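You operate a simulated robot arm through the tools that you are given. There is no shell and no other tool. Be economical: measure what you need, move in short steps, check, and stop when the job is done.

Carry out the task below with a simulated two-armed robot. There is one attempt and no reset: what you move stays moved.

JOB
Put the loose blue button in the mending box and lay the red one on the pink jumper.
Fine: hold the box as you push its catch; the loose button goes in the yellow cell; shut the lid.

The check looks at the end state, three seconds after you hand in, the way a careful person would. Anything else that was tipped, shoved, dropped, spilled or broken makes it a failure. Lids that push on must go on centred and level and be pressed home; caps that screw on are set level and turned clockwise until they are tight.

ROBOT AND FRAMES
Two 6-joint arms with two-finger parallel grippers on one trunk, on a base that drives. Base frame: it is fixed to the floor where the robot stands at the start and does not move with it; the origin is under the middle of the robot, x ahead of it, y to its left, z up. Units: m, degrees, N and s.
The left shoulder is at the start at [0.06, 0.187, 0.972], the right one opposite. With the tool pointing down near the work surface each hand reaches from about 0.1 to 0.52 m from the robot's upright axis, wherever it stands, measured 20 degrees to its own side. Places, roughly: mending box catch [0.5, 0.2, 0.7]; mending box lid [0.5, 0.2, 0.7]; yellow cell of the mending box [0.5, 0.2, 0.7]. Payload 1.57 kg a hand.
The TCP of each hand is the grasp point between the finger pads, 0.03 m short of the fingertips. In the tool frame z runs along the fingers and y along their closing line. The gripper opens to 0.11 m. The fingers are 0.024 m wide and 0.012 m thick; the gripper's body (0.048 by 0.112 m) begins 0.078 m behind the TCP.
Orientation is told as [roll, pitch, yaw] about the base's x, y, z axes, in that order, counted from this pose: with the fingers straight down and closing along the base's y, the tool's x points along the base's -x, its y along +y and its z along -z.

CONTROLS
- The arms move only by the tool send_rows. It takes "left_increments", "right_increments" or both (then of equal length, played together; a hand with none holds still); each is a list that holds one entry, the list of rows, each a list of 7 numbers: the shift along the tool's x, y, z in mm, then the turn, a rotation vector about the tool's x, y, z in degrees, then the closure, from 0 (fully open) to 1 (shut). In form: [[[x, y, z, ax, ay, az, gripper], ...]]. A call has 1 to 20 rows; each row is the pose to reach, as a shift and turn from the pose commanded when the call began, along the tool's axes at that moment. Rows are played at 5 a second. More than 0.05 m and 8.6 degrees between two rows, or a gripper value outside its range, and nothing of the call is played. Where a pose cannot be reached the arm comes as near as it can. A force on the tool above 40 N (or 10 N above the force at the start of the call, whichever is more), or a blocked arm, ends the call early, and 0.2 s more pass. Each finger travels about 0.153 m/s and halts on what it meets, pressing with about 31 N; the grip force reading is that of the motor and also rises with nothing between the fingers. The clock runs only during rows and for 0.2 s after the last one: add rows that repeat a pose to give the fingers time. The reply holds the time, the measured pose of the TCP, the force on the tool along the base axes, the opening and the grip force, in the units named above and with some noise, with the torque about the TCP (base axes, N m) and any sound that the robot's microphone picked up.
- Cameras (640 x 400 px; columns grow to the right, rows downward): "scene" is now at [0.0008, 0.0133, 1.4951]; the picture's right is [0.22, -0.98, 0.00], its down [-0.87, -0.19, -0.46] and it looks along [0.44, 0.10, -0.89] (base axes); focal length 258 px, centre (320, 200). "left" rides on the left gripper at [0.07, -0.016, -0.141] in its tool frame; the picture's right is [0.23, 0.97, 0.00], its down [-0.85, 0.20, -0.48] and it looks along [-0.47, 0.11, 0.88] (tool axes); focal length 222 px, centre (320, 200). "right" rides on the right gripper at [0.07, 0.016, -0.141] in its tool frame; the picture's right is [-0.23, 0.97, 0.00], its down [-0.86, -0.20, -0.48] and it looks along [-0.47, -0.11, 0.88] (tool axes); focal length 222 px, centre (320, 200). There is no depth. A picture from a camera that has moved, and an enlarged one, comes with that camera's place and axes in the base frame and with its lens.
- snapshot(camera): a new picture of that camera. The clock stands still meanwhile.
- lift_body(by): slides the trunk up (or, below 0, down) by that many m; the arms and the scene camera ride with it, the base frame stays. It gives what a move gives, with no picture.
- steer(legs): drives the robot by 1 to 6 legs, each [ahead, left, turn to the left] in m, m and degrees, along the robot's own axes; the way and the turn of a leg run together, so that a leg with both is an arc; at most 1.5 m and 180 degrees a leg. The arms and the cameras ride along, it lands a little off, and it stops where it bumps. It gives what a move gives.
- aim_head(pan, tilt): turns the head with the scene camera to pan (to the left, within 86 degrees either way) and tilt (down, from -29 to 69), counted from straight ahead of the robot. It gives what a move gives.
- enlarge(camera, box): a new picture of the part [left, top, right, bottom] of that camera's present view, enlarged. The clock stands still meanwhile.
- sign_off(): hands the job in; it is judged then, once.

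Go step by step. Nothing tells you exact positions but the pictures and the camera data: compare them with the known pose of the tool, close in by small moves and look again before you grip or let go. The budget is 120 turns and 88 pictures, counting those below and the enlarged ones. Unless the task says otherwise, let go and move clear before handing in, and close with one line.

The tools are called after ">>>" as a command line: name --argument value ..., lists and objects as JSON in quotes. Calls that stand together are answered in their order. send_rows: Moves the arms, as the interface text tells. Its arguments: {"type":"object","properties":{"left_increments":{"type":"array","items":{"type":"array","items":{"type":"array","items":{"type":"number"}}}},"right_increments":{"type":"array","items":{"type":"array","items":{"type":"array","items":{"type":"number"}}}}},"required":[]} The other tools are called the same way: lift_body (by) slides the trunk up or down; steer (legs) drives the base; aim_head (pan, tilt) turns the head that bears the scene camera; snapshot (camera) takes a picture; enlarge (camera, box) takes an enlarged picture of a part of a camera's view; sign_off () hands the job in.

At the start:

```text
time_s: 0.0
left_tool_pos: [0.4218, 0.3689, 0.9192]
left_orientation: [0.0, 0.0, -0.1]
left_force: [0.0, 0.4, -0.3]
left_wrist_torque: [0.01, 0.0, 0.01]
left_finger_gap: 0.1096
left_grasp_force: 0.0
right_tool_pos: [0.3436, -0.0106, 0.978]
right_orientation: [-0.1, 0.0, -0.1]
right_force: [0.0, 0.3, 0.3]
right_wrist_torque: [-0.01, 0.02, -0.01]
right_finger_gap: 0.1099
right_grasp_force: 0.0
trunk travel left (down, up): [-0.6, 0.39]
robot x, y, heading: [0.0015, -0.0006, 0.1]
head pan, tilt: [12.5, 62.9]
```

scene: 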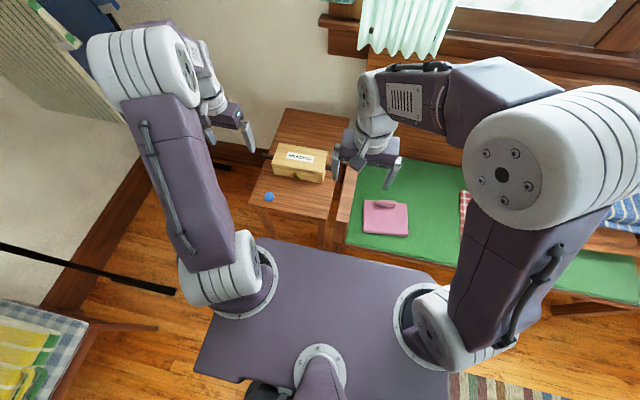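
right: 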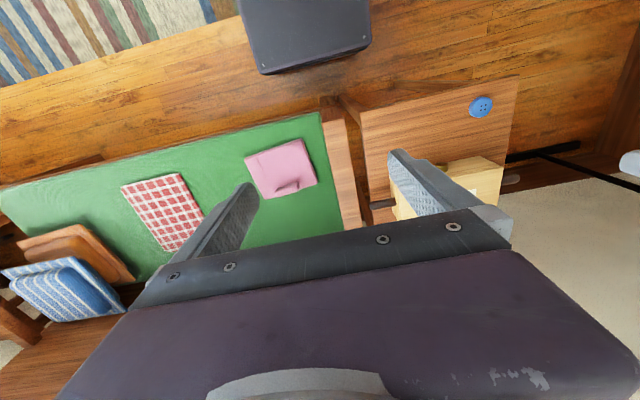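
left: 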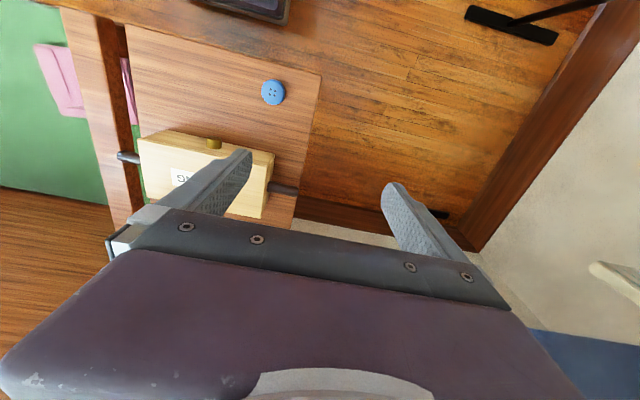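

I see a wooden box on a side table with a blue button in front of it, and a pink jumper on a green bench. The red button isn't visible yet, so it may be inside the box. I'll look closer first.

>>> enlarge --camera "scene" --box '[230, 100, 430, 250]'

>>> enlarge --camera "left" --box '[20, 30, 340, 240]'

```text
2.67 times, centred on (330, 175) of scene
camera zoom: at [0.0008, 0.0133, 1.4951], right [0.22, -0.98, 0.0], down [-0.87, -0.19, -0.46], along [0.44, 0.1, -0.89], focal length 688 px, centre (293, 267)
```

zoom: 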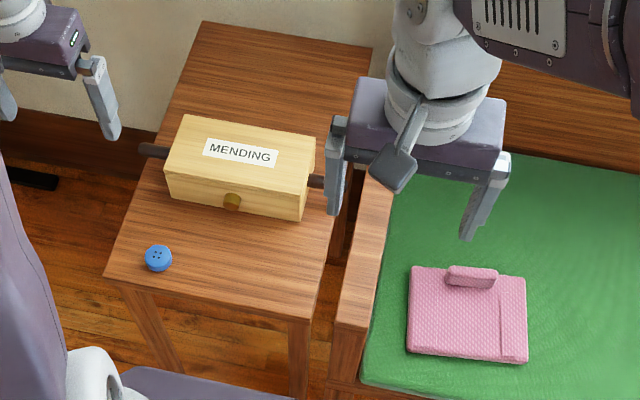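

```text
1.90 times, centred on (180, 135) of left
camera zoom: at [0.352, 0.3539, 1.0596], right [-0.23, 0.97, 0.0], down [0.85, 0.2, 0.48], along [0.47, 0.11, -0.88], focal length 423 px, centre (587, 324)
```

zoom: 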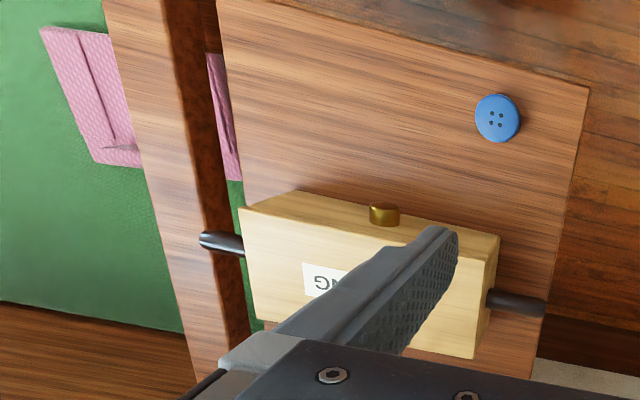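

Estimates: table top z≈0.66, blue button near [0.39, 0.29], box front face at x≈0.48 with y from 0.11 to 0.30, and lid top z≈0.74. Dark rods stick out of both ends of the box. I'll yaw the left hand 90° so it can grip the left rod, then look again.

>>> send_rows --left_increments '[[[0, 5, 0, 0, 0, -8, 0], [0, 10, 0, 0, 0, -16, 0], [0, 15, 0, 0, 0, -24, 0], [0, 20, 0, 0, 0, -32, 0], [0, 25, 0, 0, 0, -40, 0], [0, 30, 0, 0, 0, -48, 0], [0, 35, 0, 0, 0, -56, 0], [0, 40, 0, 0, 0, -64, 0], [0, 40, 0, 0, 0, -72, 0], [0, 40, 0, 0, 0, -80, 0], [0, 40, 0, 0, 0, -88, 0]]]'

>>> snapshot --camera "left"

>>> snapshot --camera "scene"

```text
time_s: 2.4
left_tool_pos: [0.4215, 0.4087, 0.919]
left_orientation: [0.0, 0.0, 88.2]
left_force: [-0.6, 0.6, 0.6]
left_wrist_torque: [-0.01, -0.01, 0.01]
left_finger_gap: 0.1098
left_grasp_force: 0.1
right_tool_pos: [0.3427, -0.0101, 0.9795]
right_orientation: [0.0, 0.0, 0.0]
right_force: [-0.6, 0.5, 0.4]
right_wrist_torque: [0.01, 0.01, -0.01]
right_finger_gap: 0.1101
right_grasp_force: 0.0
trunk travel left (down, up): [-0.6, 0.39]
robot x, y, heading: [0.0013, 0.0032, 0.0]
head pan, tilt: [12.5, 62.9]
```

```text
82 pictures are left
camera left: at [0.4356, 0.34, 1.0591], right [-0.98, -0.2, 0.0], down [-0.17, 0.86, 0.48], along [-0.09, 0.47, -0.88], focal length 222 px, centre (320, 200)
```

left: 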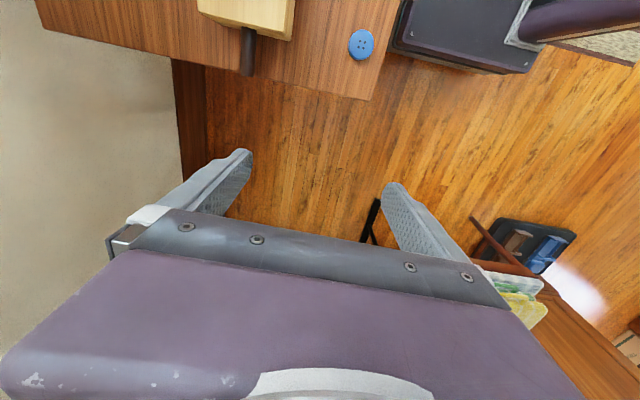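

```text
81 pictures are left
camera scene: at [0.0008, 0.0133, 1.4951], right [0.22, -0.98, 0.0], down [-0.87, -0.19, -0.46], along [0.44, 0.1, -0.89], focal length 258 px, centre (320, 200)
```

scene: 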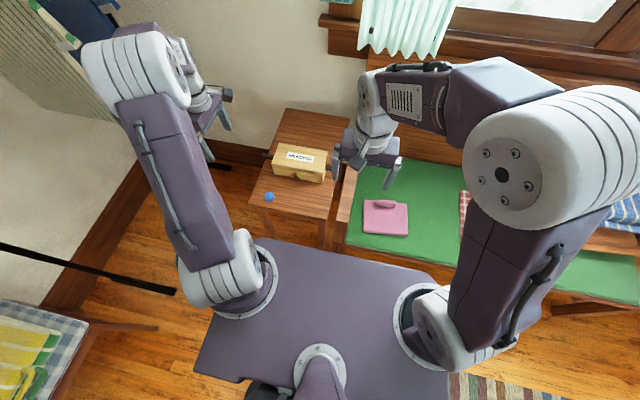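

With the hand yawed, I place the left rod at x≈0.535, y 0.306–0.352, z≈0.705. I'll bring the left hand to a pregrasp above and outside it, tilted 30° outward so an opening lid stays clear.

>>> send_rows --left_increments '[[[2, -20, 20, 0, 5, 0, 0], [5, -45, 45, 0, 10, 0, 0], [8, -70, 70, 0, 16, -1, 0], [11, -95, 95, 0, 23, -1, 0], [13.5, -114, 119, 0, 30, -1.8, 0], [13.5, -114, 119, 0, 30, -1.8, 0]]]'

>>> enlarge --camera "scene" --box '[200, 80, 360, 220]'

>>> snapshot --camera "left"

>>> snapshot --camera "right"

```text
time_s: 3.8
left_tool_pos: [0.4994, 0.373, 0.8038]
left_orientation: [0.7, 30.2, 90.0]
left_force: [-0.3, 0.7, -0.3]
left_wrist_torque: [-0.01, -0.02, 0.01]
left_finger_gap: 0.1098
left_grasp_force: 0.0
left hand out of reach, approached as far as the arm can: row 4, 5, 6
right_tool_pos: [0.3438, -0.0099, 0.9782]
right_orientation: [0.0, 0.0, 0.0]
right_force: [0.2, 0.3, -0.1]
right_wrist_torque: [-0.01, 0.01, -0.01]
right_finger_gap: 0.1103
right_grasp_force: 0.1
trunk travel left (down, up): [-0.6, 0.39]
robot x, y, heading: [0.0014, -0.0002, 0.2]
head pan, tilt: [12.5, 62.9]
```

```text
2.86 times, centred on (280, 150) of scene
camera zoom: at [0.0018, 0.0136, 1.4951], right [0.22, -0.98, 0.0], down [-0.87, -0.19, -0.45], along [0.44, 0.1, -0.89], focal length 737 px, centre (434, 343)
```

zoom: 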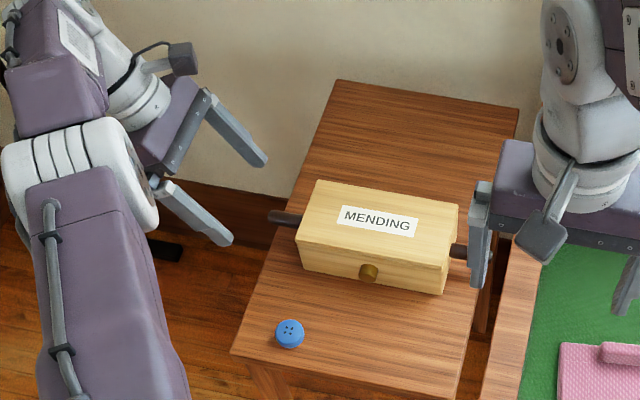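

```text
79 pictures are left
camera left: at [0.5169, 0.3843, 0.9597], right [-0.97, -0.19, 0.12], down [-0.19, 0.98, -0.01], along [-0.12, -0.04, -0.99], focal length 222 px, centre (320, 200)
```

left: 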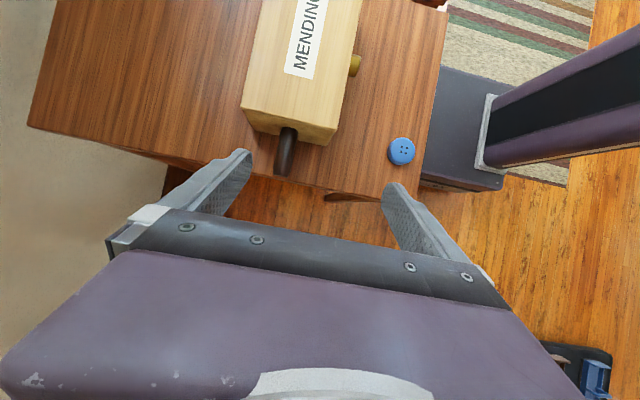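

```text
78 pictures are left
camera right: at [0.2741, 0.0041, 1.1198], right [0.23, 0.97, 0.0], down [0.86, -0.2, 0.48], along [0.47, -0.11, -0.88], focal length 222 px, centre (320, 200)
```

right: 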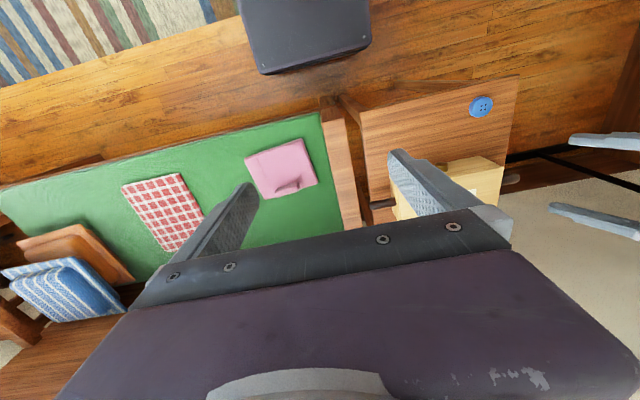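

The left hand can't reach the rod from here, so I'll pull it back. Then I'll drive about 0.10 m ahead and 0.10 m left, since the low base front at x≈0.2 leaves room before the table.

>>> send_rows --left_increments '[[[0, 30, 0, 0, 0, 0, 0], [0, 60, 0, 0, 0, 0, 0], [0, 90, 0, 0, 0, 0, 0], [0, 120, 0, 0, 0, 0, 0], [0, 150, 0, 0, 0, 0, 0], [0, 150, 0, 0, 0, 0, 0]]]'

>>> steer --legs '[[0.1, 0.1, 0]]'

>>> snapshot --camera "scene"

>>> snapshot --camera "left"

```text
time_s: 5.2
left_tool_pos: [0.35, 0.3747, 0.8055]
left_orientation: [0.4, 30.1, 90.0]
left_force: [0.5, 0.6, 0.6]
left_wrist_torque: [-0.02, 0.0, 0.02]
left_finger_gap: 0.1101
left_grasp_force: 0.2
right_tool_pos: [0.3443, -0.0105, 0.9786]
right_orientation: [0.1, 0.1, 0.0]
right_force: [1.2, 0.0, 0.2]
right_wrist_torque: [0.02, 0.02, -0.01]
right_finger_gap: 0.1102
right_grasp_force: 0.1
trunk travel left (down, up): [-0.6, 0.39]
robot x, y, heading: [-0.0012, 0.0005, 0.3]
head pan, tilt: [12.5, 62.9]
```

```text
time_s: 6.5
left_tool_pos: [0.4485, 0.4764, 0.8064]
left_orientation: [0.6, 30.0, 90.0]
left_force: [0.6, 0.2, -0.1]
left_wrist_torque: [-0.05, 0.01, 0.04]
left_finger_gap: 0.1098
left_grasp_force: 0.0
right_tool_pos: [0.4438, 0.0911, 0.9782]
right_orientation: [0.0, 0.1, 0.0]
right_force: [-0.3, 0.3, 0.4]
right_wrist_torque: [-0.01, -0.01, 0.0]
right_finger_gap: 0.1099
right_grasp_force: 0.0
trunk travel left (down, up): [-0.6, 0.39]
robot x, y, heading: [0.0984, 0.106, -0.0]
head pan, tilt: [12.5, 62.9]
```

```text
77 pictures are left
camera scene: at [0.101, 0.1153, 1.4951], right [0.22, -0.98, 0.0], down [-0.87, -0.19, -0.46], along [0.44, 0.1, -0.89], focal length 258 px, centre (320, 200)
```

scene: 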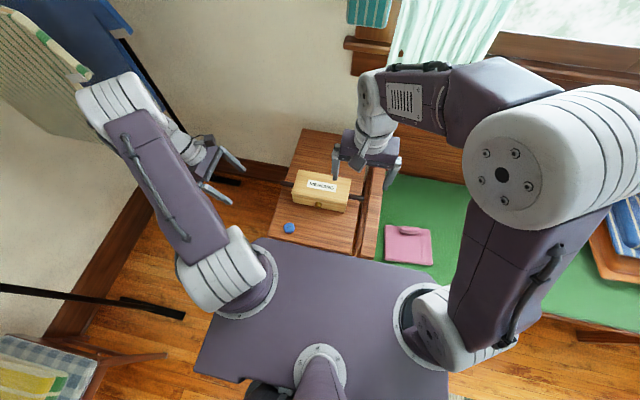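

```text
76 pictures are left
camera left: at [0.4667, 0.4883, 0.9625], right [-0.97, -0.19, 0.12], down [-0.2, 0.98, -0.01], along [-0.12, -0.04, -0.99], focal length 222 px, centre (320, 200)
```

left: 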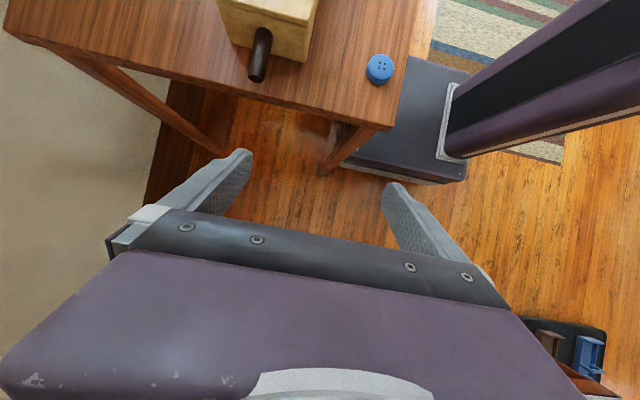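

The base now sits close to the table but isn't touching it. The left view puts the rod from (0.535, 0.349) to (0.539, 0.30). I'm moving the left hand to the pregrasp.

>>> send_rows --left_increments '[[[18, -22, 12, 0, 0, 0, 0], [35, -44, 24, 0, 0, 0, 0], [53, -66, 36, 0, 0, 0, 0], [70, -87.5, 48, 0, 0, 0, 0], [70, -87.5, 48, 0, 0, 0, 0]]]'

>>> snapshot --camera "left"

>>> enlarge --camera "scene" --box '[220, 120, 400, 240]'

```text
time_s: 7.7
left_tool_pos: [0.5338, 0.3927, 0.7981]
left_orientation: [0.5, 30.0, 90.0]
left_force: [0.2, -0.1, -0.1]
left_wrist_torque: [-0.02, 0.0, 0.02]
left_finger_gap: 0.1098
left_grasp_force: 0.0
right_tool_pos: [0.4421, 0.0926, 0.9784]
right_orientation: [0.0, 0.0, 0.0]
right_force: [-0.2, -0.1, -0.6]
right_wrist_torque: [0.0, -0.02, 0.0]
right_finger_gap: 0.1101
right_grasp_force: 0.0
trunk travel left (down, up): [-0.6, 0.39]
robot x, y, heading: [0.1039, 0.0984, -0.1]
head pan, tilt: [12.5, 62.9]
```

```text
75 pictures are left
camera left: at [0.5508, 0.4039, 0.9547], right [-0.97, -0.19, 0.12], down [-0.2, 0.98, -0.01], along [-0.12, -0.04, -0.99], focal length 222 px, centre (320, 200)
```

left: 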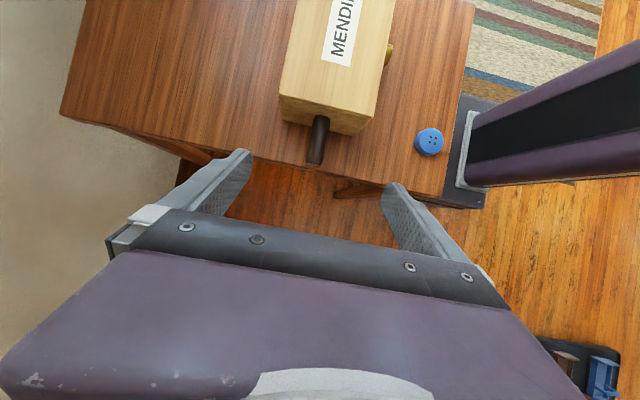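

```text
3.33 times, centred on (310, 180) of scene
camera zoom: at [0.1006, 0.1161, 1.4951], right [0.22, -0.98, 0.0], down [-0.87, -0.19, -0.46], along [0.45, 0.1, -0.89], focal length 860 px, centre (353, 267)
```

zoom: 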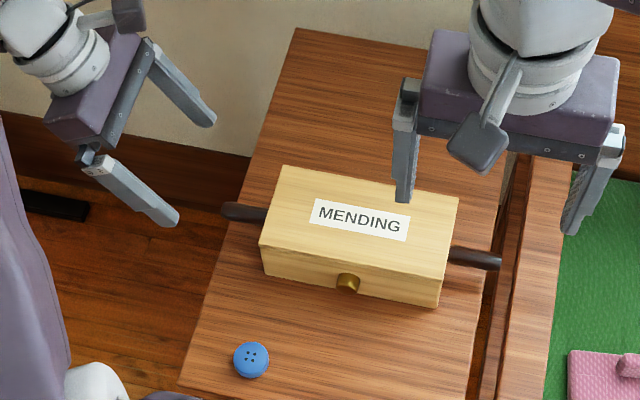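

The rod end is at x≈0.535, y≈0.352, centred between the fingers. I'll advance along the tool and leave the gripper open for now.

>>> send_rows --left_increments '[[[1, -1, 30, 0, 0, 0, 0], [2, -2, 60, 0, 0, 0, 0], [3, -2, 85, 0, 0, 0, 0.2], [4, -2, 101, 0, 0, 0, 0.3], [4, -2, 101, 0, 0, 0, 0.3]]]'

>>> snapshot --camera "left"

>>> enlarge --camera "scene" --box '[240, 140, 360, 220]'

```text
time_s: 8.9
left_tool_pos: [0.5374, 0.3385, 0.712]
left_orientation: [0.5, 30.0, 90.0]
left_force: [0.1, -0.1, -0.2]
left_wrist_torque: [0.05, 0.0, 0.02]
left_finger_gap: 0.0772
left_grasp_force: 0.1
right_tool_pos: [0.443, 0.0896, 0.9787]
right_orientation: [-0.1, 0.0, 0.0]
right_force: [0.0, 0.9, 0.3]
right_wrist_torque: [0.0, 0.05, -0.01]
right_finger_gap: 0.1097
right_grasp_force: 0.1
trunk travel left (down, up): [-0.6, 0.39]
robot x, y, heading: [0.1012, 0.0997, 0.0]
head pan, tilt: [12.5, 62.9]
```

```text
73 pictures are left
camera left: at [0.5547, 0.3501, 0.8698], right [-0.97, -0.19, 0.12], down [-0.2, 0.98, -0.01], along [-0.12, -0.04, -0.99], focal length 222 px, centre (320, 200)
```

left: 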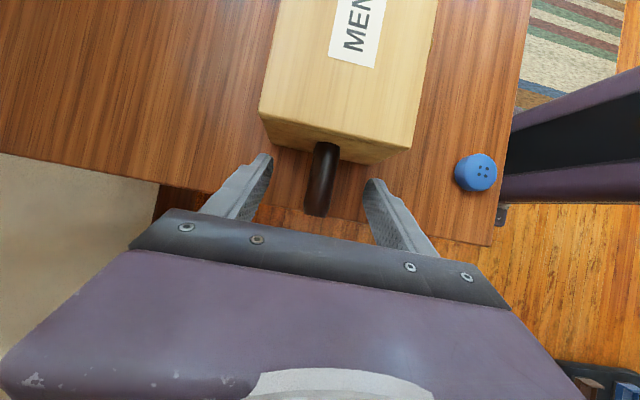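

```text
5.00 times, centred on (300, 180) of scene
camera zoom: at [0.1009, 0.1154, 1.4951], right [0.22, -0.98, 0.0], down [-0.87, -0.19, -0.46], along [0.44, 0.1, -0.89], focal length 1290 px, centre (420, 300)
```

zoom: 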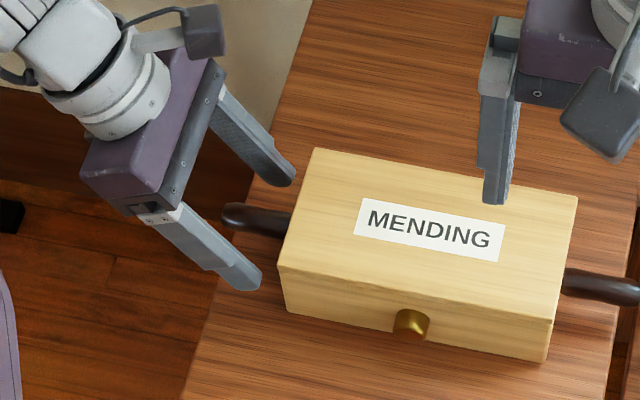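

The rod sits centred between the left fingers, so I'm closing on it gradually.

>>> send_rows --left_increments '[[[0, 0, 0, 0, 0, 0, 0.5], [0, 0, 0, 0, 0, 0, 0.65], [0, 0, 0, 0, 0, 0, 0.8], [0, 0, 0, 0, 0, 0, 0.9], [0, 0, 0, 0, 0, 0, 1], [0, 0, 0, 0, 0, 0, 1]]]'

>>> snapshot --camera "left"

```text
time_s: 10.3
left_tool_pos: [0.5377, 0.3389, 0.7133]
left_orientation: [0.5, 30.0, 90.0]
left_force: [-0.4, 1.9, 2.6]
left_wrist_torque: [-0.34, -0.29, 0.58]
left_finger_gap: 0.0197
left_grasp_force: 31.2
right_tool_pos: [0.4433, 0.0904, 0.9789]
right_orientation: [0.0, 0.0, 0.0]
right_force: [0.3, 0.6, -0.3]
right_wrist_torque: [0.01, -0.03, -0.01]
right_finger_gap: 0.11
right_grasp_force: 0.1
trunk travel left (down, up): [-0.6, 0.39]
robot x, y, heading: [0.1021, 0.101, -0.1]
head pan, tilt: [12.5, 62.9]
```

```text
71 pictures are left
camera left: at [0.5547, 0.3502, 0.8702], right [-0.97, -0.19, 0.12], down [-0.2, 0.98, -0.01], along [-0.12, -0.04, -0.99], focal length 222 px, centre (320, 200)
```

left: 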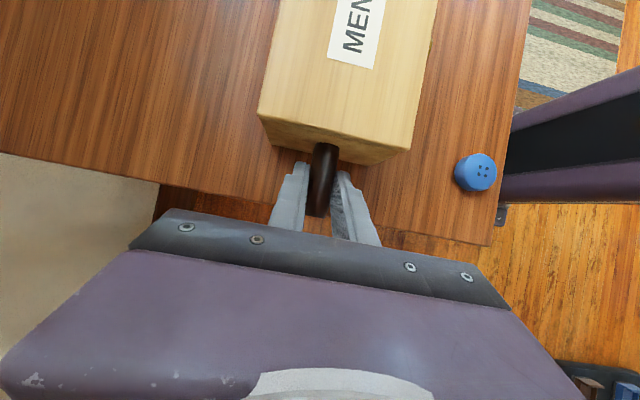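

The rod is held firmly (gap 0.020). Next I bring the right hand in front of the box, still open, to look at the catch and any seam.

>>> send_rows --right_increments '[[[8, 23, 36, 0, 0, 0, 0], [16, 46, 72, 0, 0, 0, 0], [25, 70, 108, 0, 0, 0, 0], [34, 94, 144, 0, 0, 0, 0], [53, 117, 174, 0, 0, 0, 0], [53, 117, 174, 0, 0, 0, 0]]]'

>>> snapshot --camera "right"

>>> enlarge --camera "right" --box '[240, 100, 400, 220]'

```text
time_s: 11.7
left_tool_pos: [0.5372, 0.3391, 0.7138]
left_orientation: [0.4, 30.1, 90.0]
left_force: [0.6, 2.2, 6.0]
left_wrist_torque: [-0.49, 0.15, -0.57]
left_finger_gap: 0.0199
left_grasp_force: 31.2
right_tool_pos: [0.3883, 0.2069, 0.8032]
right_orientation: [0.0, 0.1, 0.0]
right_force: [0.4, -0.3, 0.0]
right_wrist_torque: [-0.01, -0.01, 0.0]
right_finger_gap: 0.11
right_grasp_force: 0.1
trunk travel left (down, up): [-0.6, 0.39]
robot x, y, heading: [0.0993, 0.1023, 0.2]
head pan, tilt: [12.5, 62.9]
```

```text
70 pictures are left
camera right: at [0.3185, 0.2214, 0.9461], right [0.23, 0.97, 0.0], down [0.85, -0.2, 0.48], along [0.47, -0.11, -0.88], focal length 222 px, centre (320, 200)
```

right: 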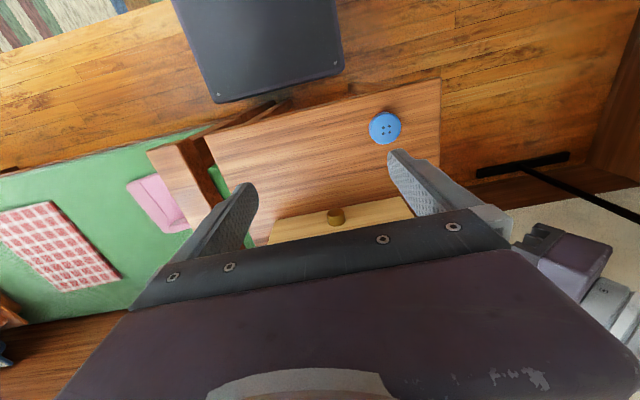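

```text
3.33 times, centred on (320, 160) of right
camera zoom: at [0.3185, 0.2214, 0.9461], right [0.23, 0.97, 0.0], down [0.85, -0.2, 0.48], along [0.47, -0.11, -0.88], focal length 740 px, centre (320, 333)
```

zoom: 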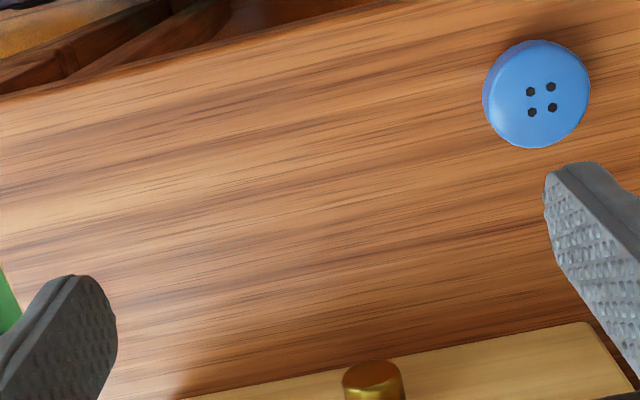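

The catch is a brass knob sticking out of the front face at about [0.475, 0.206, 0.69], so it pushes along +x. I'll close the right fingers and tilt them 40° forward so the hand stays out of the lid's swing. They stop about 3 cm short of the knob.

>>> send_rows --right_increments '[[[0, 0, 15, 0, -8, 0, 0.4], [0, 0, 30, 0, -16, 0, 0.8], [-8, -1, 50, 0, -24, 0, 1], [-18, -1, 75, 0, -32, 0, 1], [-28, -1, 95, 0, -40, 0, 1], [-28, -1, 95, 0, -40, 0, 1]]]'

>>> enlarge --camera "right" --box '[200, 80, 440, 240]'

>>> enlarge --camera "scene" --box '[240, 140, 360, 220]'

```text
time_s: 13.3
left_tool_pos: [0.5378, 0.3396, 0.7144]
left_orientation: [0.6, 30.1, 90.1]
left_force: [2.0, -1.4, -0.2]
left_wrist_torque: [0.32, -0.16, 0.6]
left_finger_gap: 0.0198
left_grasp_force: 30.2
right_tool_pos: [0.4462, 0.2136, 0.7223]
right_orientation: [0.8, -40.4, -4.5]
right_force: [-1.4, 0.2, -0.7]
right_wrist_torque: [0.0, 0.03, -0.02]
right_finger_gap: 0.0001
right_grasp_force: 21.4
right hand out of reach, approached as far as the arm can: row 2, 3, 5, 6
trunk travel left (down, up): [-0.6, 0.39]
robot x, y, heading: [0.0997, 0.1009, 0.0]
head pan, tilt: [12.5, 62.9]
stopped in row 6 (right hand): the arm was blocked; the commanded pose is now the measured one
```

```text
2.50 times, centred on (320, 160) of right
camera zoom: at [0.3032, 0.2367, 0.7855], right [0.24, 0.96, 0.16], down [0.33, -0.23, 0.92], along [0.91, -0.17, -0.37], focal length 555 px, centre (320, 300)
```

zoom: 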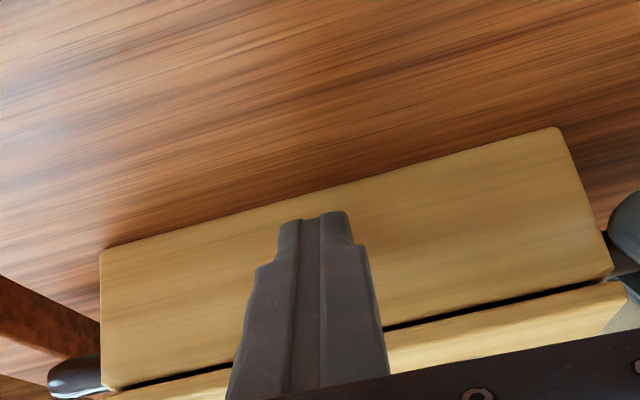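

```text
5.00 times, centred on (300, 180) of scene
camera zoom: at [0.101, 0.1155, 1.4951], right [0.22, -0.98, 0.0], down [-0.87, -0.19, -0.46], along [0.44, 0.1, -0.89], focal length 1290 px, centre (420, 300)
```

zoom: 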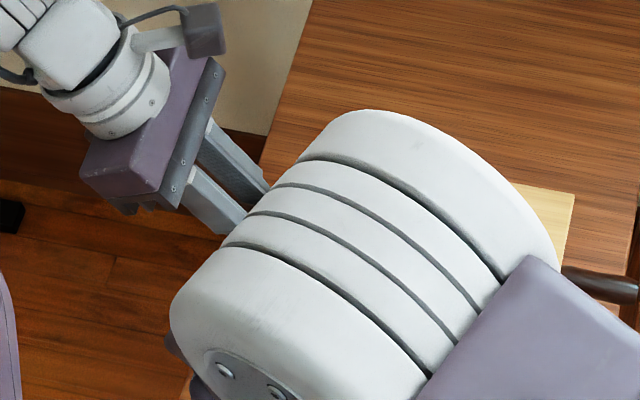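

The fingers reached the knob, and the arm says it was blocked near its folded limit. A dark seam now shows along the box front. I'll back off, ease the tilt and look.

>>> send_rows --right_increments '[[[5, 0, -15, 0, 4, 0, 1], [10, 0, -35, 0, 10, 0, 1], [19, 0, -60, 0, 16, 0, 1], [19, 0, -90, 0, 20, 0, 1], [19, 0, -90, 0, 20, 0, 1]]]'

>>> snapshot --camera "right"

>>> snapshot --camera "left"

```text
time_s: 14.3
left_tool_pos: [0.5375, 0.3386, 0.7139]
left_orientation: [0.5, 30.1, 90.0]
left_force: [-1.7, 0.6, 6.5]
left_wrist_torque: [0.09, -0.14, 0.57]
left_finger_gap: 0.0201
left_grasp_force: 30.6
right_tool_pos: [0.3881, 0.2139, 0.7615]
right_orientation: [-0.1, -23.2, -4.9]
right_force: [18.0, 16.3, -43.5]
right_wrist_torque: [-2.85, -3.58, -2.48]
right_finger_gap: 0.0
right_grasp_force: 21.3
trunk travel left (down, up): [-0.6, 0.39]
robot x, y, heading: [0.0975, 0.1011, -0.1]
head pan, tilt: [12.5, 62.9]
stopped in row 4 (right hand): the force on the tool passed its limit (the readings are from after the stop); the commanded pose is now the measured one
```

```text
66 pictures are left
camera right: at [0.2696, 0.2386, 0.8647], right [0.29, 0.95, 0.09], down [0.58, -0.25, 0.78], along [0.76, -0.18, -0.62], focal length 222 px, centre (320, 200)
```

right: 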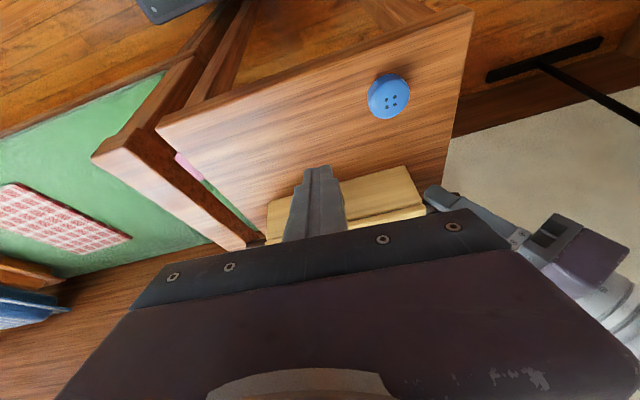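

```text
65 pictures are left
camera left: at [0.555, 0.3503, 0.8702], right [-0.97, -0.19, 0.12], down [-0.2, 0.98, -0.01], along [-0.12, -0.04, -0.99], focal length 222 px, centre (320, 200)
```

left: 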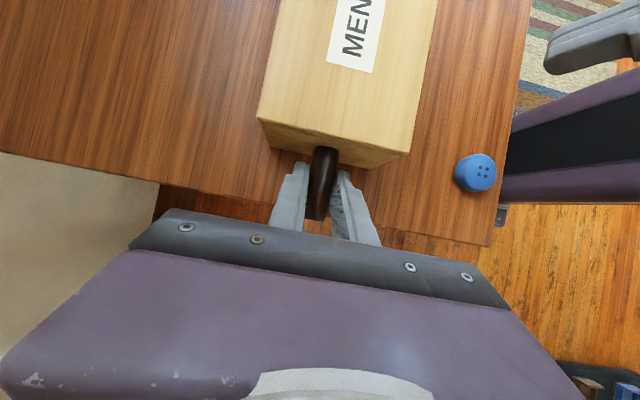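

The right hand was pressing on something, probably its camera against my own trunk deck, since the robot stands close. I'll use a smaller tilt of about 15° and move forward off that contact to a pre-push pose.

>>> send_rows --right_increments '[[[-20, -2, 10, 0, 3, 0, 1], [-20, -3, 30, -1, 6, -2, 1], [-14, -4, 50, -1.9, 8.2, -4.5, 1], [-14, -4, 60, -1.9, 8.2, -4.5, 1], [-14, -4, 60, -1.9, 8.2, -4.5, 1]]]'

>>> enlarge --camera "right" --box '[200, 100, 440, 250]'

>>> snapshot --camera "scene"

```text
time_s: 15.5
left_tool_pos: [0.537, 0.3396, 0.7147]
left_orientation: [0.5, 30.0, 90.1]
left_force: [0.6, 0.2, 2.1]
left_wrist_torque: [-0.2, 0.42, -0.65]
left_finger_gap: 0.0196
left_grasp_force: 30.9
right_tool_pos: [0.4216, 0.2083, 0.7133]
right_orientation: [0.4, -15.0, 0.0]
right_force: [0.3, -0.3, -0.2]
right_wrist_torque: [0.04, 0.03, 0.01]
right_finger_gap: 0.0
right_grasp_force: 21.4
trunk travel left (down, up): [-0.6, 0.39]
robot x, y, heading: [0.1039, 0.1013, -0.5]
head pan, tilt: [12.5, 62.9]
```

```text
2.67 times, centred on (320, 175) of right
camera zoom: at [0.3173, 0.2204, 0.8324], right [0.22, 0.97, 0.06], down [0.7, -0.2, 0.68], along [0.68, -0.1, -0.73], focal length 592 px, centre (320, 267)
```

zoom: 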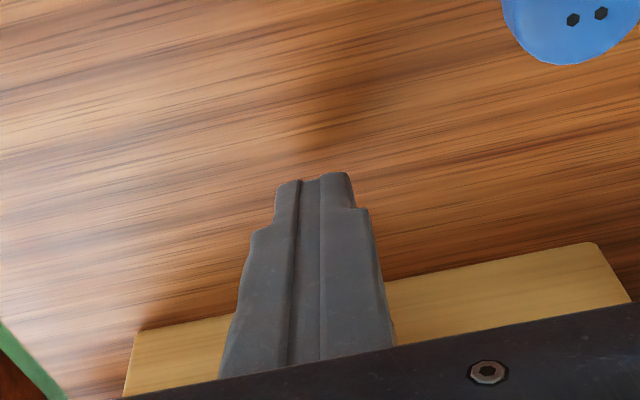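

```text
63 pictures are left
camera scene: at [0.1006, 0.1153, 1.4951], right [0.22, -0.98, 0.0], down [-0.87, -0.19, -0.46], along [0.45, 0.1, -0.89], focal length 258 px, centre (320, 200)
```

scene: 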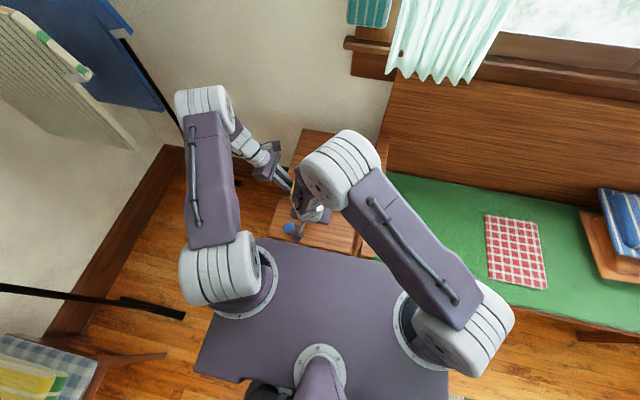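

The pre-push pose is good, at tcp x≈0.42. I'm now pushing along +x in small steps.

>>> send_rows --right_increments '[[[-9.7, 0, 2.6, 0, 0, 0, 1], [-19.3, 0, 5.2, 0, 0, 0, 1], [-24, 0, 6.5, 0, 0, 0, 1], [-29, 0, 7.8, 0, 0, 0, 1], [-32, 0, 8.6, 0, 0, 0, 1], [-35, 0, 9.4, 0, 0, 0, 1], [-38, 0, 10.2, 0, 0, 0, 1]]]'

>>> snapshot --camera "left"

```text
time_s: 17.1
left_tool_pos: [0.5392, 0.3392, 0.7125]
left_orientation: [0.6, 30.0, 90.2]
left_force: [4.7, -0.5, 0.9]
left_wrist_torque: [0.14, -0.01, 0.89]
left_finger_gap: 0.0202
left_grasp_force: 31.2
right_tool_pos: [0.4626, 0.2081, 0.7136]
right_orientation: [0.4, -14.9, -0.1]
right_force: [-5.4, 1.9, 0.5]
right_wrist_torque: [0.06, 0.15, 0.07]
right_finger_gap: 0.0
right_grasp_force: 20.9
trunk travel left (down, up): [-0.6, 0.39]
robot x, y, heading: [0.0975, 0.1015, 0.2]
head pan, tilt: [12.5, 62.9]
heard: click
```

```text
62 pictures are left
camera left: at [0.5552, 0.3504, 0.8701], right [-0.97, -0.2, 0.12], down [-0.2, 0.98, -0.01], along [-0.12, -0.04, -0.99], focal length 222 px, centre (320, 200)
```

left: 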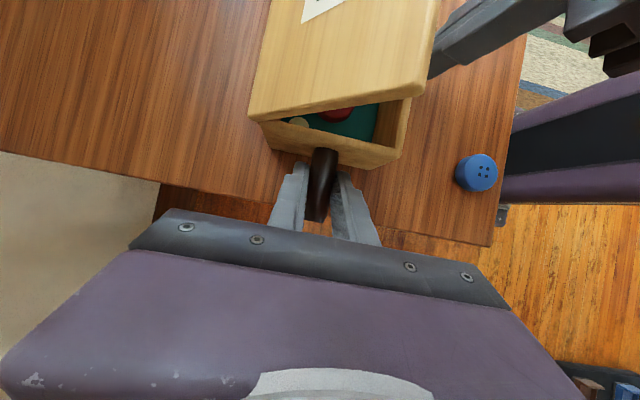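

There was a click and the lid popped partly open, with a red button visible inside. I'll back the right hand off and look at the lid.

>>> send_rows --right_increments '[[[12, 0, -3, 0, 0, 0, 1], [30, 0, -8, 0, 0, 0, 1], [36, 0, -30, 0, 6, 0, 1], [30, -30, -70, 0, 12, 0, 1], [25, -70, -100, 0, 15, 0, 1], [25, -110, -130, 0, 15, 0, 0.5], [25, -150, -150, 0, 15, 0, 0]]]'

>>> enlarge --camera "scene" --box '[240, 120, 400, 240]'

>>> snapshot --camera "right"

```text
refused: row 4 steps farther than a row can; nothing moved
```

```text
3.33 times, centred on (320, 180) of scene
camera zoom: at [0.1008, 0.1154, 1.4951], right [0.22, -0.98, 0.0], down [-0.87, -0.19, -0.46], along [0.44, 0.1, -0.89], focal length 860 px, centre (320, 267)
```

zoom: 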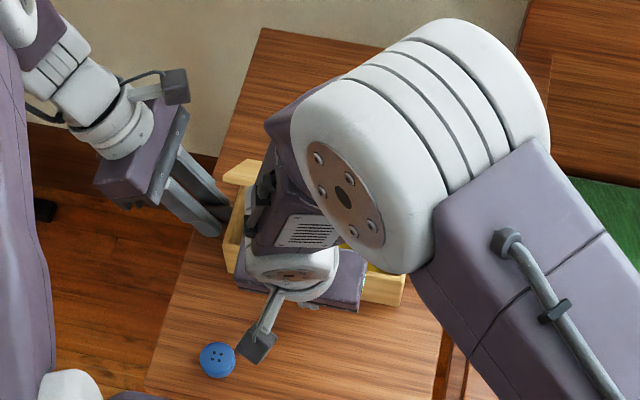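

```text
60 pictures are left
camera right: at [0.3579, 0.2213, 0.8317], right [0.22, 0.97, 0.06], down [0.7, -0.2, 0.68], along [0.68, -0.1, -0.73], focal length 222 px, centre (320, 200)
```

right: 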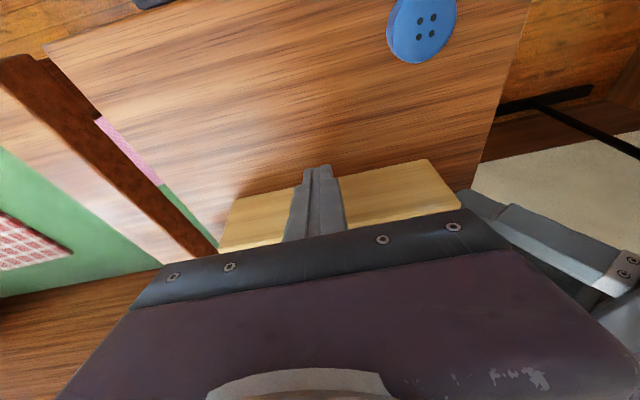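

That call was refused for too large a step, so I'm repeating the retreat with smaller ones.

>>> send_rows --right_increments '[[[12, 0, -3, 0, 0, 0, 1], [30, 0, -8, 0, 0, 0, 1], [36, 0, -30, 0, 5, 0, 1], [34, -20, -55, 0, 10, 0, 1], [30, -45, -85, 0, 15, 0, 1], [25, -75, -110, 0, 15, 0, 1], [25, -105, -130, 0, 15, 0, 0.5], [25, -140, -150, 0, 15, 0, 0], [25, -140, -150, 0, 15, 0, 0]]]'

>>> enlarge --camera "scene" --box '[240, 120, 400, 240]'

>>> snapshot --camera "right"

```text
time_s: 19.1
left_tool_pos: [0.5371, 0.3393, 0.7129]
left_orientation: [0.5, 30.0, 90.1]
left_force: [-0.2, 0.9, 6.0]
left_wrist_torque: [0.13, -0.12, 0.56]
left_finger_gap: 0.0199
left_grasp_force: 30.5
right_tool_pos: [0.3998, 0.0678, 0.8492]
right_orientation: [0.3, 0.1, 0.1]
right_force: [0.9, 1.2, 0.6]
right_wrist_torque: [-0.03, 0.01, -0.03]
right_finger_gap: 0.1097
right_grasp_force: 0.0
trunk travel left (down, up): [-0.6, 0.39]
robot x, y, heading: [0.0978, 0.1012, -0.1]
head pan, tilt: [12.5, 62.9]
```

```text
3.33 times, centred on (320, 180) of scene
camera zoom: at [0.1007, 0.1158, 1.4951], right [0.22, -0.98, 0.0], down [-0.87, -0.19, -0.46], along [0.45, 0.1, -0.89], focal length 860 px, centre (320, 267)
```

zoom: 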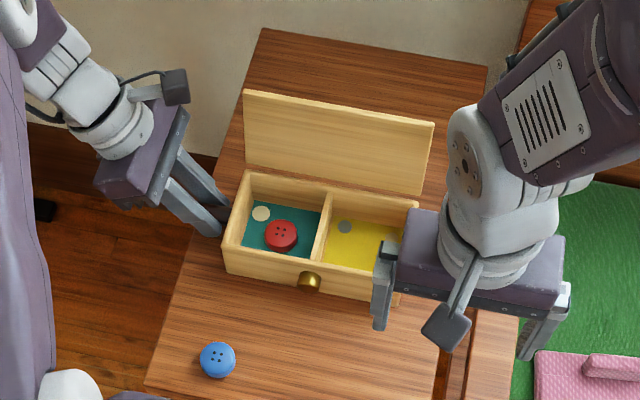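

```text
58 pictures are left
camera right: at [0.3302, 0.0819, 0.9918], right [0.23, 0.97, 0.01], down [0.86, -0.2, 0.48], along [0.46, -0.1, -0.88], focal length 222 px, centre (320, 200)
```

right: 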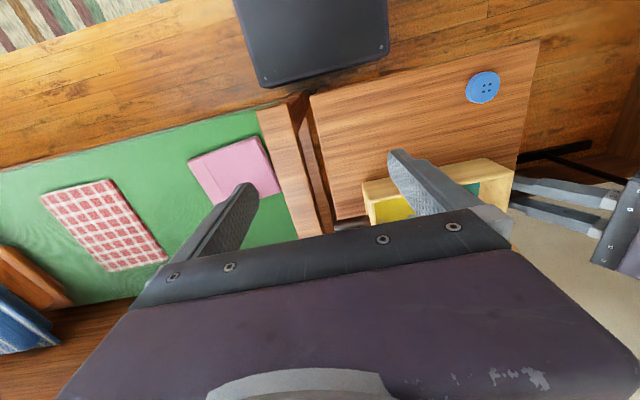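

The lid stands fully open. The left teal cell holds the red button and a small cream disc, and the right cell is yellow with a grey disc. I place the red button at [0.535, 0.255, 0.68]. The left hand keeps holding the box while I bring the right hand over the red button to look.

>>> send_rows --right_increments '[[[-19, 30, 4, 0, -3, 0, 0.2], [-38, 60, 8, 0, -6, 0, 0.4], [-57, 90, 12, 0, -9, 0, 0.55], [-76, 125, 20, 0, -12, 0, 0.55], [-95, 155, 30, 0, -15, 0, 0.55], [-110, 187, 45, 0, -15, 0, 0.55], [-110, 187, 45, 0, -15, 0, 0.55]]]'

>>> snapshot --camera "right"

>>> enlarge --camera "left" --box '[220, 0, 460, 200]'

```text
time_s: 20.7
left_tool_pos: [0.5367, 0.3391, 0.7147]
left_orientation: [0.4, 30.0, 90.0]
left_force: [0.0, 1.9, 6.3]
left_wrist_torque: [-0.22, -0.2, 0.58]
left_finger_gap: 0.0198
left_grasp_force: 30.9
right_tool_pos: [0.511, 0.2536, 0.807]
right_orientation: [0.5, -14.9, 0.1]
right_force: [-0.3, 0.0, -0.8]
right_wrist_torque: [0.04, -0.02, -0.01]
right_finger_gap: 0.0494
right_grasp_force: 0.0
trunk travel left (down, up): [-0.6, 0.39]
robot x, y, heading: [0.0988, 0.1019, 0.0]
head pan, tilt: [12.5, 62.9]
```

```text
57 pictures are left
camera right: at [0.4064, 0.2677, 0.9254], right [0.22, 0.97, 0.06], down [0.7, -0.2, 0.68], along [0.68, -0.1, -0.73], focal length 222 px, centre (320, 200)
```

right: 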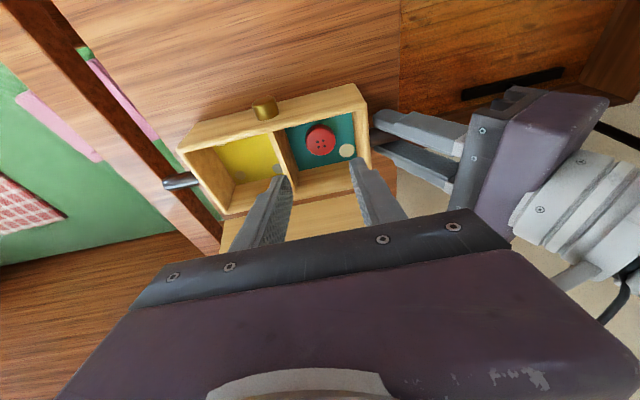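

```text
2.00 times, centred on (340, 100) of left
camera zoom: at [0.5548, 0.3501, 0.8701], right [-0.97, -0.19, 0.12], down [-0.2, 0.98, -0.01], along [-0.12, -0.03, -0.99], focal length 444 px, centre (280, 400)
```

zoom: 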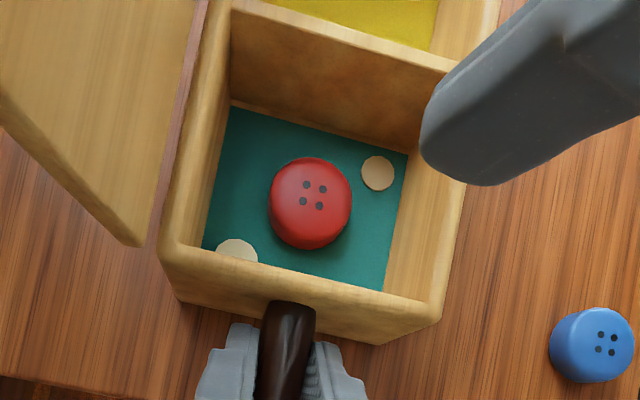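

Seen through the left camera, the red button is at [0.537, 0.255], 36 mm across, and cream discs lie to its front-right and back-left. I'll turn the right hand 45° so the fingers come down on the free diagonal, tilted 20° away from the lid.

>>> send_rows --right_increments '[[[-2, -1, 5, -2.25, -0.8, -7.15, 0.57], [-3, -2, 10, -4.5, -1.6, -14.3, 0.57], [-5, -3, 15, -6.75, -2.35, -21.5, 0.57], [-7, -4, 20, -9, -3.1, -28.6, 0.57], [-9, -5, 26, -11.25, -3.9, -35.8, 0.57], [-10, -5.6, 32, -13.5, -4.7, -42.9, 0.57], [-10, -5.6, 36, -13.5, -4.7, -42.9, 0.57]]]'

>>> enlarge --camera "left" --box '[220, 0, 460, 200]'

>>> snapshot --camera "right"

```text
time_s: 22.3
left_tool_pos: [0.538, 0.3392, 0.7128]
left_orientation: [0.5, 30.0, 90.1]
left_force: [-0.2, -0.9, 0.2]
left_wrist_torque: [-0.32, 0.17, -0.65]
left_finger_gap: 0.0196
left_grasp_force: 30.5
right_tool_pos: [0.5291, 0.2492, 0.7745]
right_orientation: [0.3, -20.2, 44.9]
right_force: [0.3, 0.1, 0.7]
right_wrist_torque: [-0.02, -0.03, 0.02]
right_finger_gap: 0.0475
right_grasp_force: 0.0
trunk travel left (down, up): [-0.6, 0.39]
robot x, y, heading: [0.1003, 0.103, 0.1]
head pan, tilt: [12.5, 62.9]
```

```text
2.00 times, centred on (340, 100) of left
camera zoom: at [0.5548, 0.3503, 0.8701], right [-0.97, -0.19, 0.12], down [-0.2, 0.98, -0.01], along [-0.12, -0.04, -0.99], focal length 444 px, centre (280, 400)
```

zoom: 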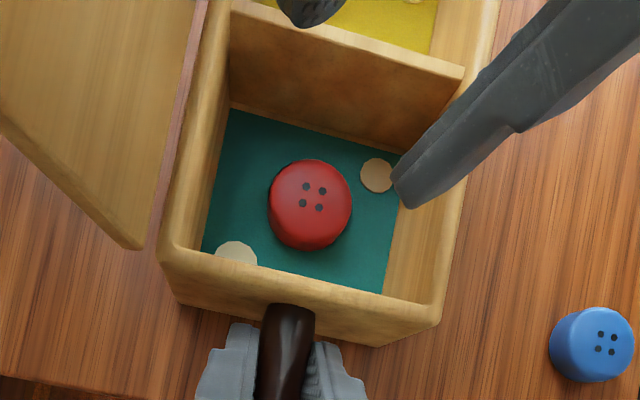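

```text
54 pictures are left
camera right: at [0.4363, 0.1775, 0.8836], right [-0.54, 0.84, 0.08], down [0.59, 0.31, 0.74], along [0.6, 0.45, -0.66], focal length 222 px, centre (320, 200)
```

right: 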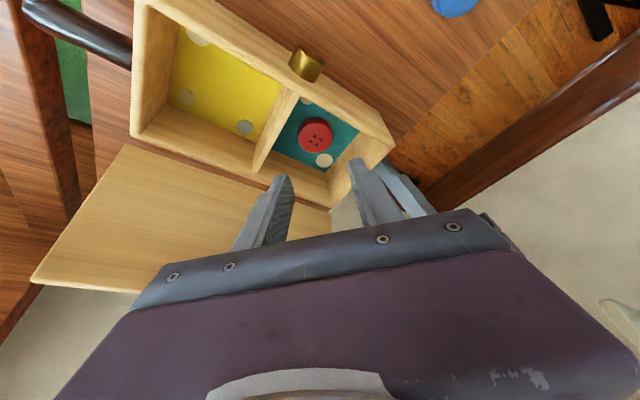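

Both finger positions match the prediction, so the hand is aligned. I'm lowering straight down into the teal cell.

>>> send_rows --right_increments '[[[7, 0, 19, 0, 0, 0, 0.57], [14, 0, 38, 0, 0, 0, 0.57], [19, 0, 52, 0, 0, 0, 0.57], [22, 0, 60, 0, 0, 0, 0.57], [24, 0, 66, 0, 0, 0, 0.57]]]'

>>> enlarge --camera "left" --box '[220, 0, 460, 200]'

```text
time_s: 23.1
left_tool_pos: [0.5385, 0.3385, 0.7144]
left_orientation: [0.3, 29.8, 90.0]
left_force: [0.1, 0.4, 3.2]
left_wrist_torque: [-0.2, 0.15, -0.53]
left_finger_gap: 0.02
left_grasp_force: 30.9
right_tool_pos: [0.5292, 0.2502, 0.7216]
right_orientation: [0.4, -20.4, 45.0]
right_force: [-3.5, -3.9, 10.9]
right_wrist_torque: [0.14, 0.36, 0.19]
right_finger_gap: 0.0471
right_grasp_force: 0.1
trunk travel left (down, up): [-0.6, 0.39]
robot x, y, heading: [0.0961, 0.1024, 0.2]
head pan, tilt: [12.5, 62.9]
stopped in row 4 (right hand): the force on the tool passed its limit (the readings are from after the stop); the commanded pose is now the measured one
```

```text
2.00 times, centred on (340, 100) of left
camera zoom: at [0.5545, 0.3501, 0.8703], right [-0.97, -0.2, 0.12], down [-0.2, 0.98, -0.01], along [-0.11, -0.03, -0.99], focal length 444 px, centre (280, 400)
```

zoom: 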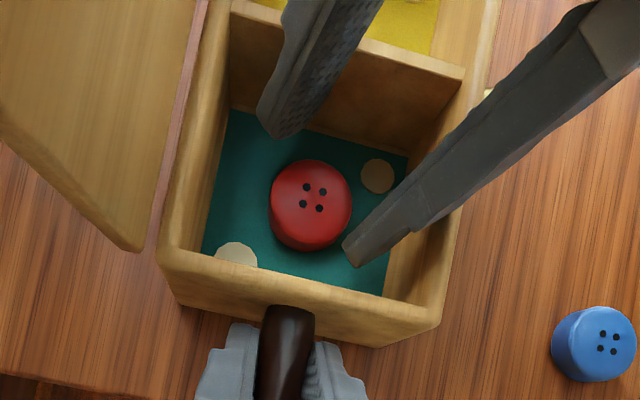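

The contact at z≈0.72 comes from the tilted fingers leaning onto the divider and front wall, not from the floor. I'll lift out and return to yaw 0 with the tilt only fore-and-aft, using a narrower opening.

>>> send_rows --right_increments '[[[-7, 0, -19, 0, 0, 0, 0.57], [-14, 0, -38, 0, 0, 0, 0.57], [-19, 0, -52, 0, 0, 0, 0.57], [-20, 1, -52, 2.25, 0.8, 7.15, 0.6], [-21, 2, -51, 4.5, 1.6, 14.3, 0.6], [-22, 3, -51, 6.75, 2.35, 21.5, 0.6], [-23, 4, -50, 9, 3.1, 28.6, 0.6], [-23, 4, -50, 11.25, 3.9, 35.8, 0.6], [-23, 4, -50, 13.5, 4.7, 42.9, 0.6], [-23, 4, -50, 13.5, 4.7, 42.9, 0.6]]]'

>>> enlarge --camera "left" --box '[220, 0, 460, 200]'

>>> enlarge --camera "right" --box '[160, 60, 480, 260]'

```text
time_s: 25.3
left_tool_pos: [0.5379, 0.3405, 0.7128]
left_orientation: [0.4, 29.7, 90.1]
left_force: [0.3, -0.3, 2.2]
left_wrist_torque: [0.2, 0.29, -0.59]
left_finger_gap: 0.0198
left_grasp_force: 30.7
right_tool_pos: [0.5291, 0.2552, 0.7764]
right_orientation: [0.5, -15.0, -0.1]
right_force: [-0.3, 0.2, 0.2]
right_wrist_torque: [-0.01, -0.01, 0.02]
right_finger_gap: 0.0439
right_grasp_force: 0.0
trunk travel left (down, up): [-0.6, 0.39]
robot x, y, heading: [0.1003, 0.1031, 0.2]
head pan, tilt: [12.5, 62.9]
```

```text
2.00 times, centred on (340, 100) of left
camera zoom: at [0.5551, 0.3504, 0.8692], right [-0.97, -0.2, 0.12], down [-0.2, 0.98, -0.01], along [-0.11, -0.03, -0.99], focal length 444 px, centre (280, 400)
```

zoom: 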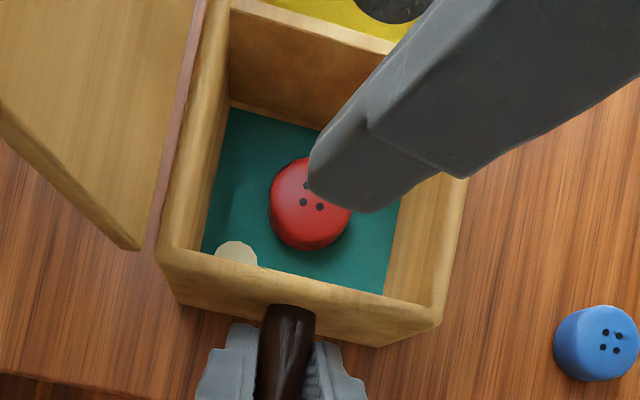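

```text
2.00 times, centred on (320, 160) of right
camera zoom: at [0.4253, 0.269, 0.895], right [0.22, 0.97, 0.07], down [0.7, -0.21, 0.68], along [0.68, -0.1, -0.73], focal length 444 px, centre (320, 280)
```

zoom: 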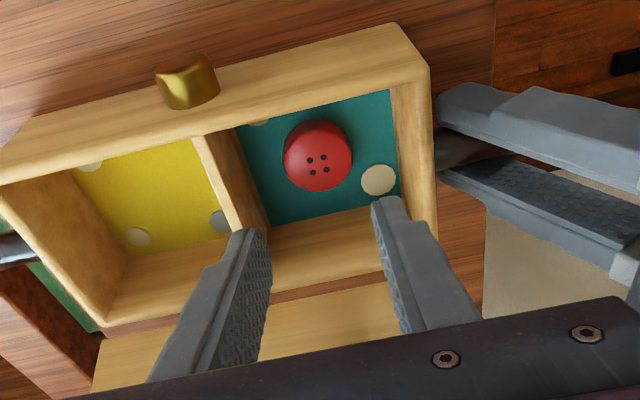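

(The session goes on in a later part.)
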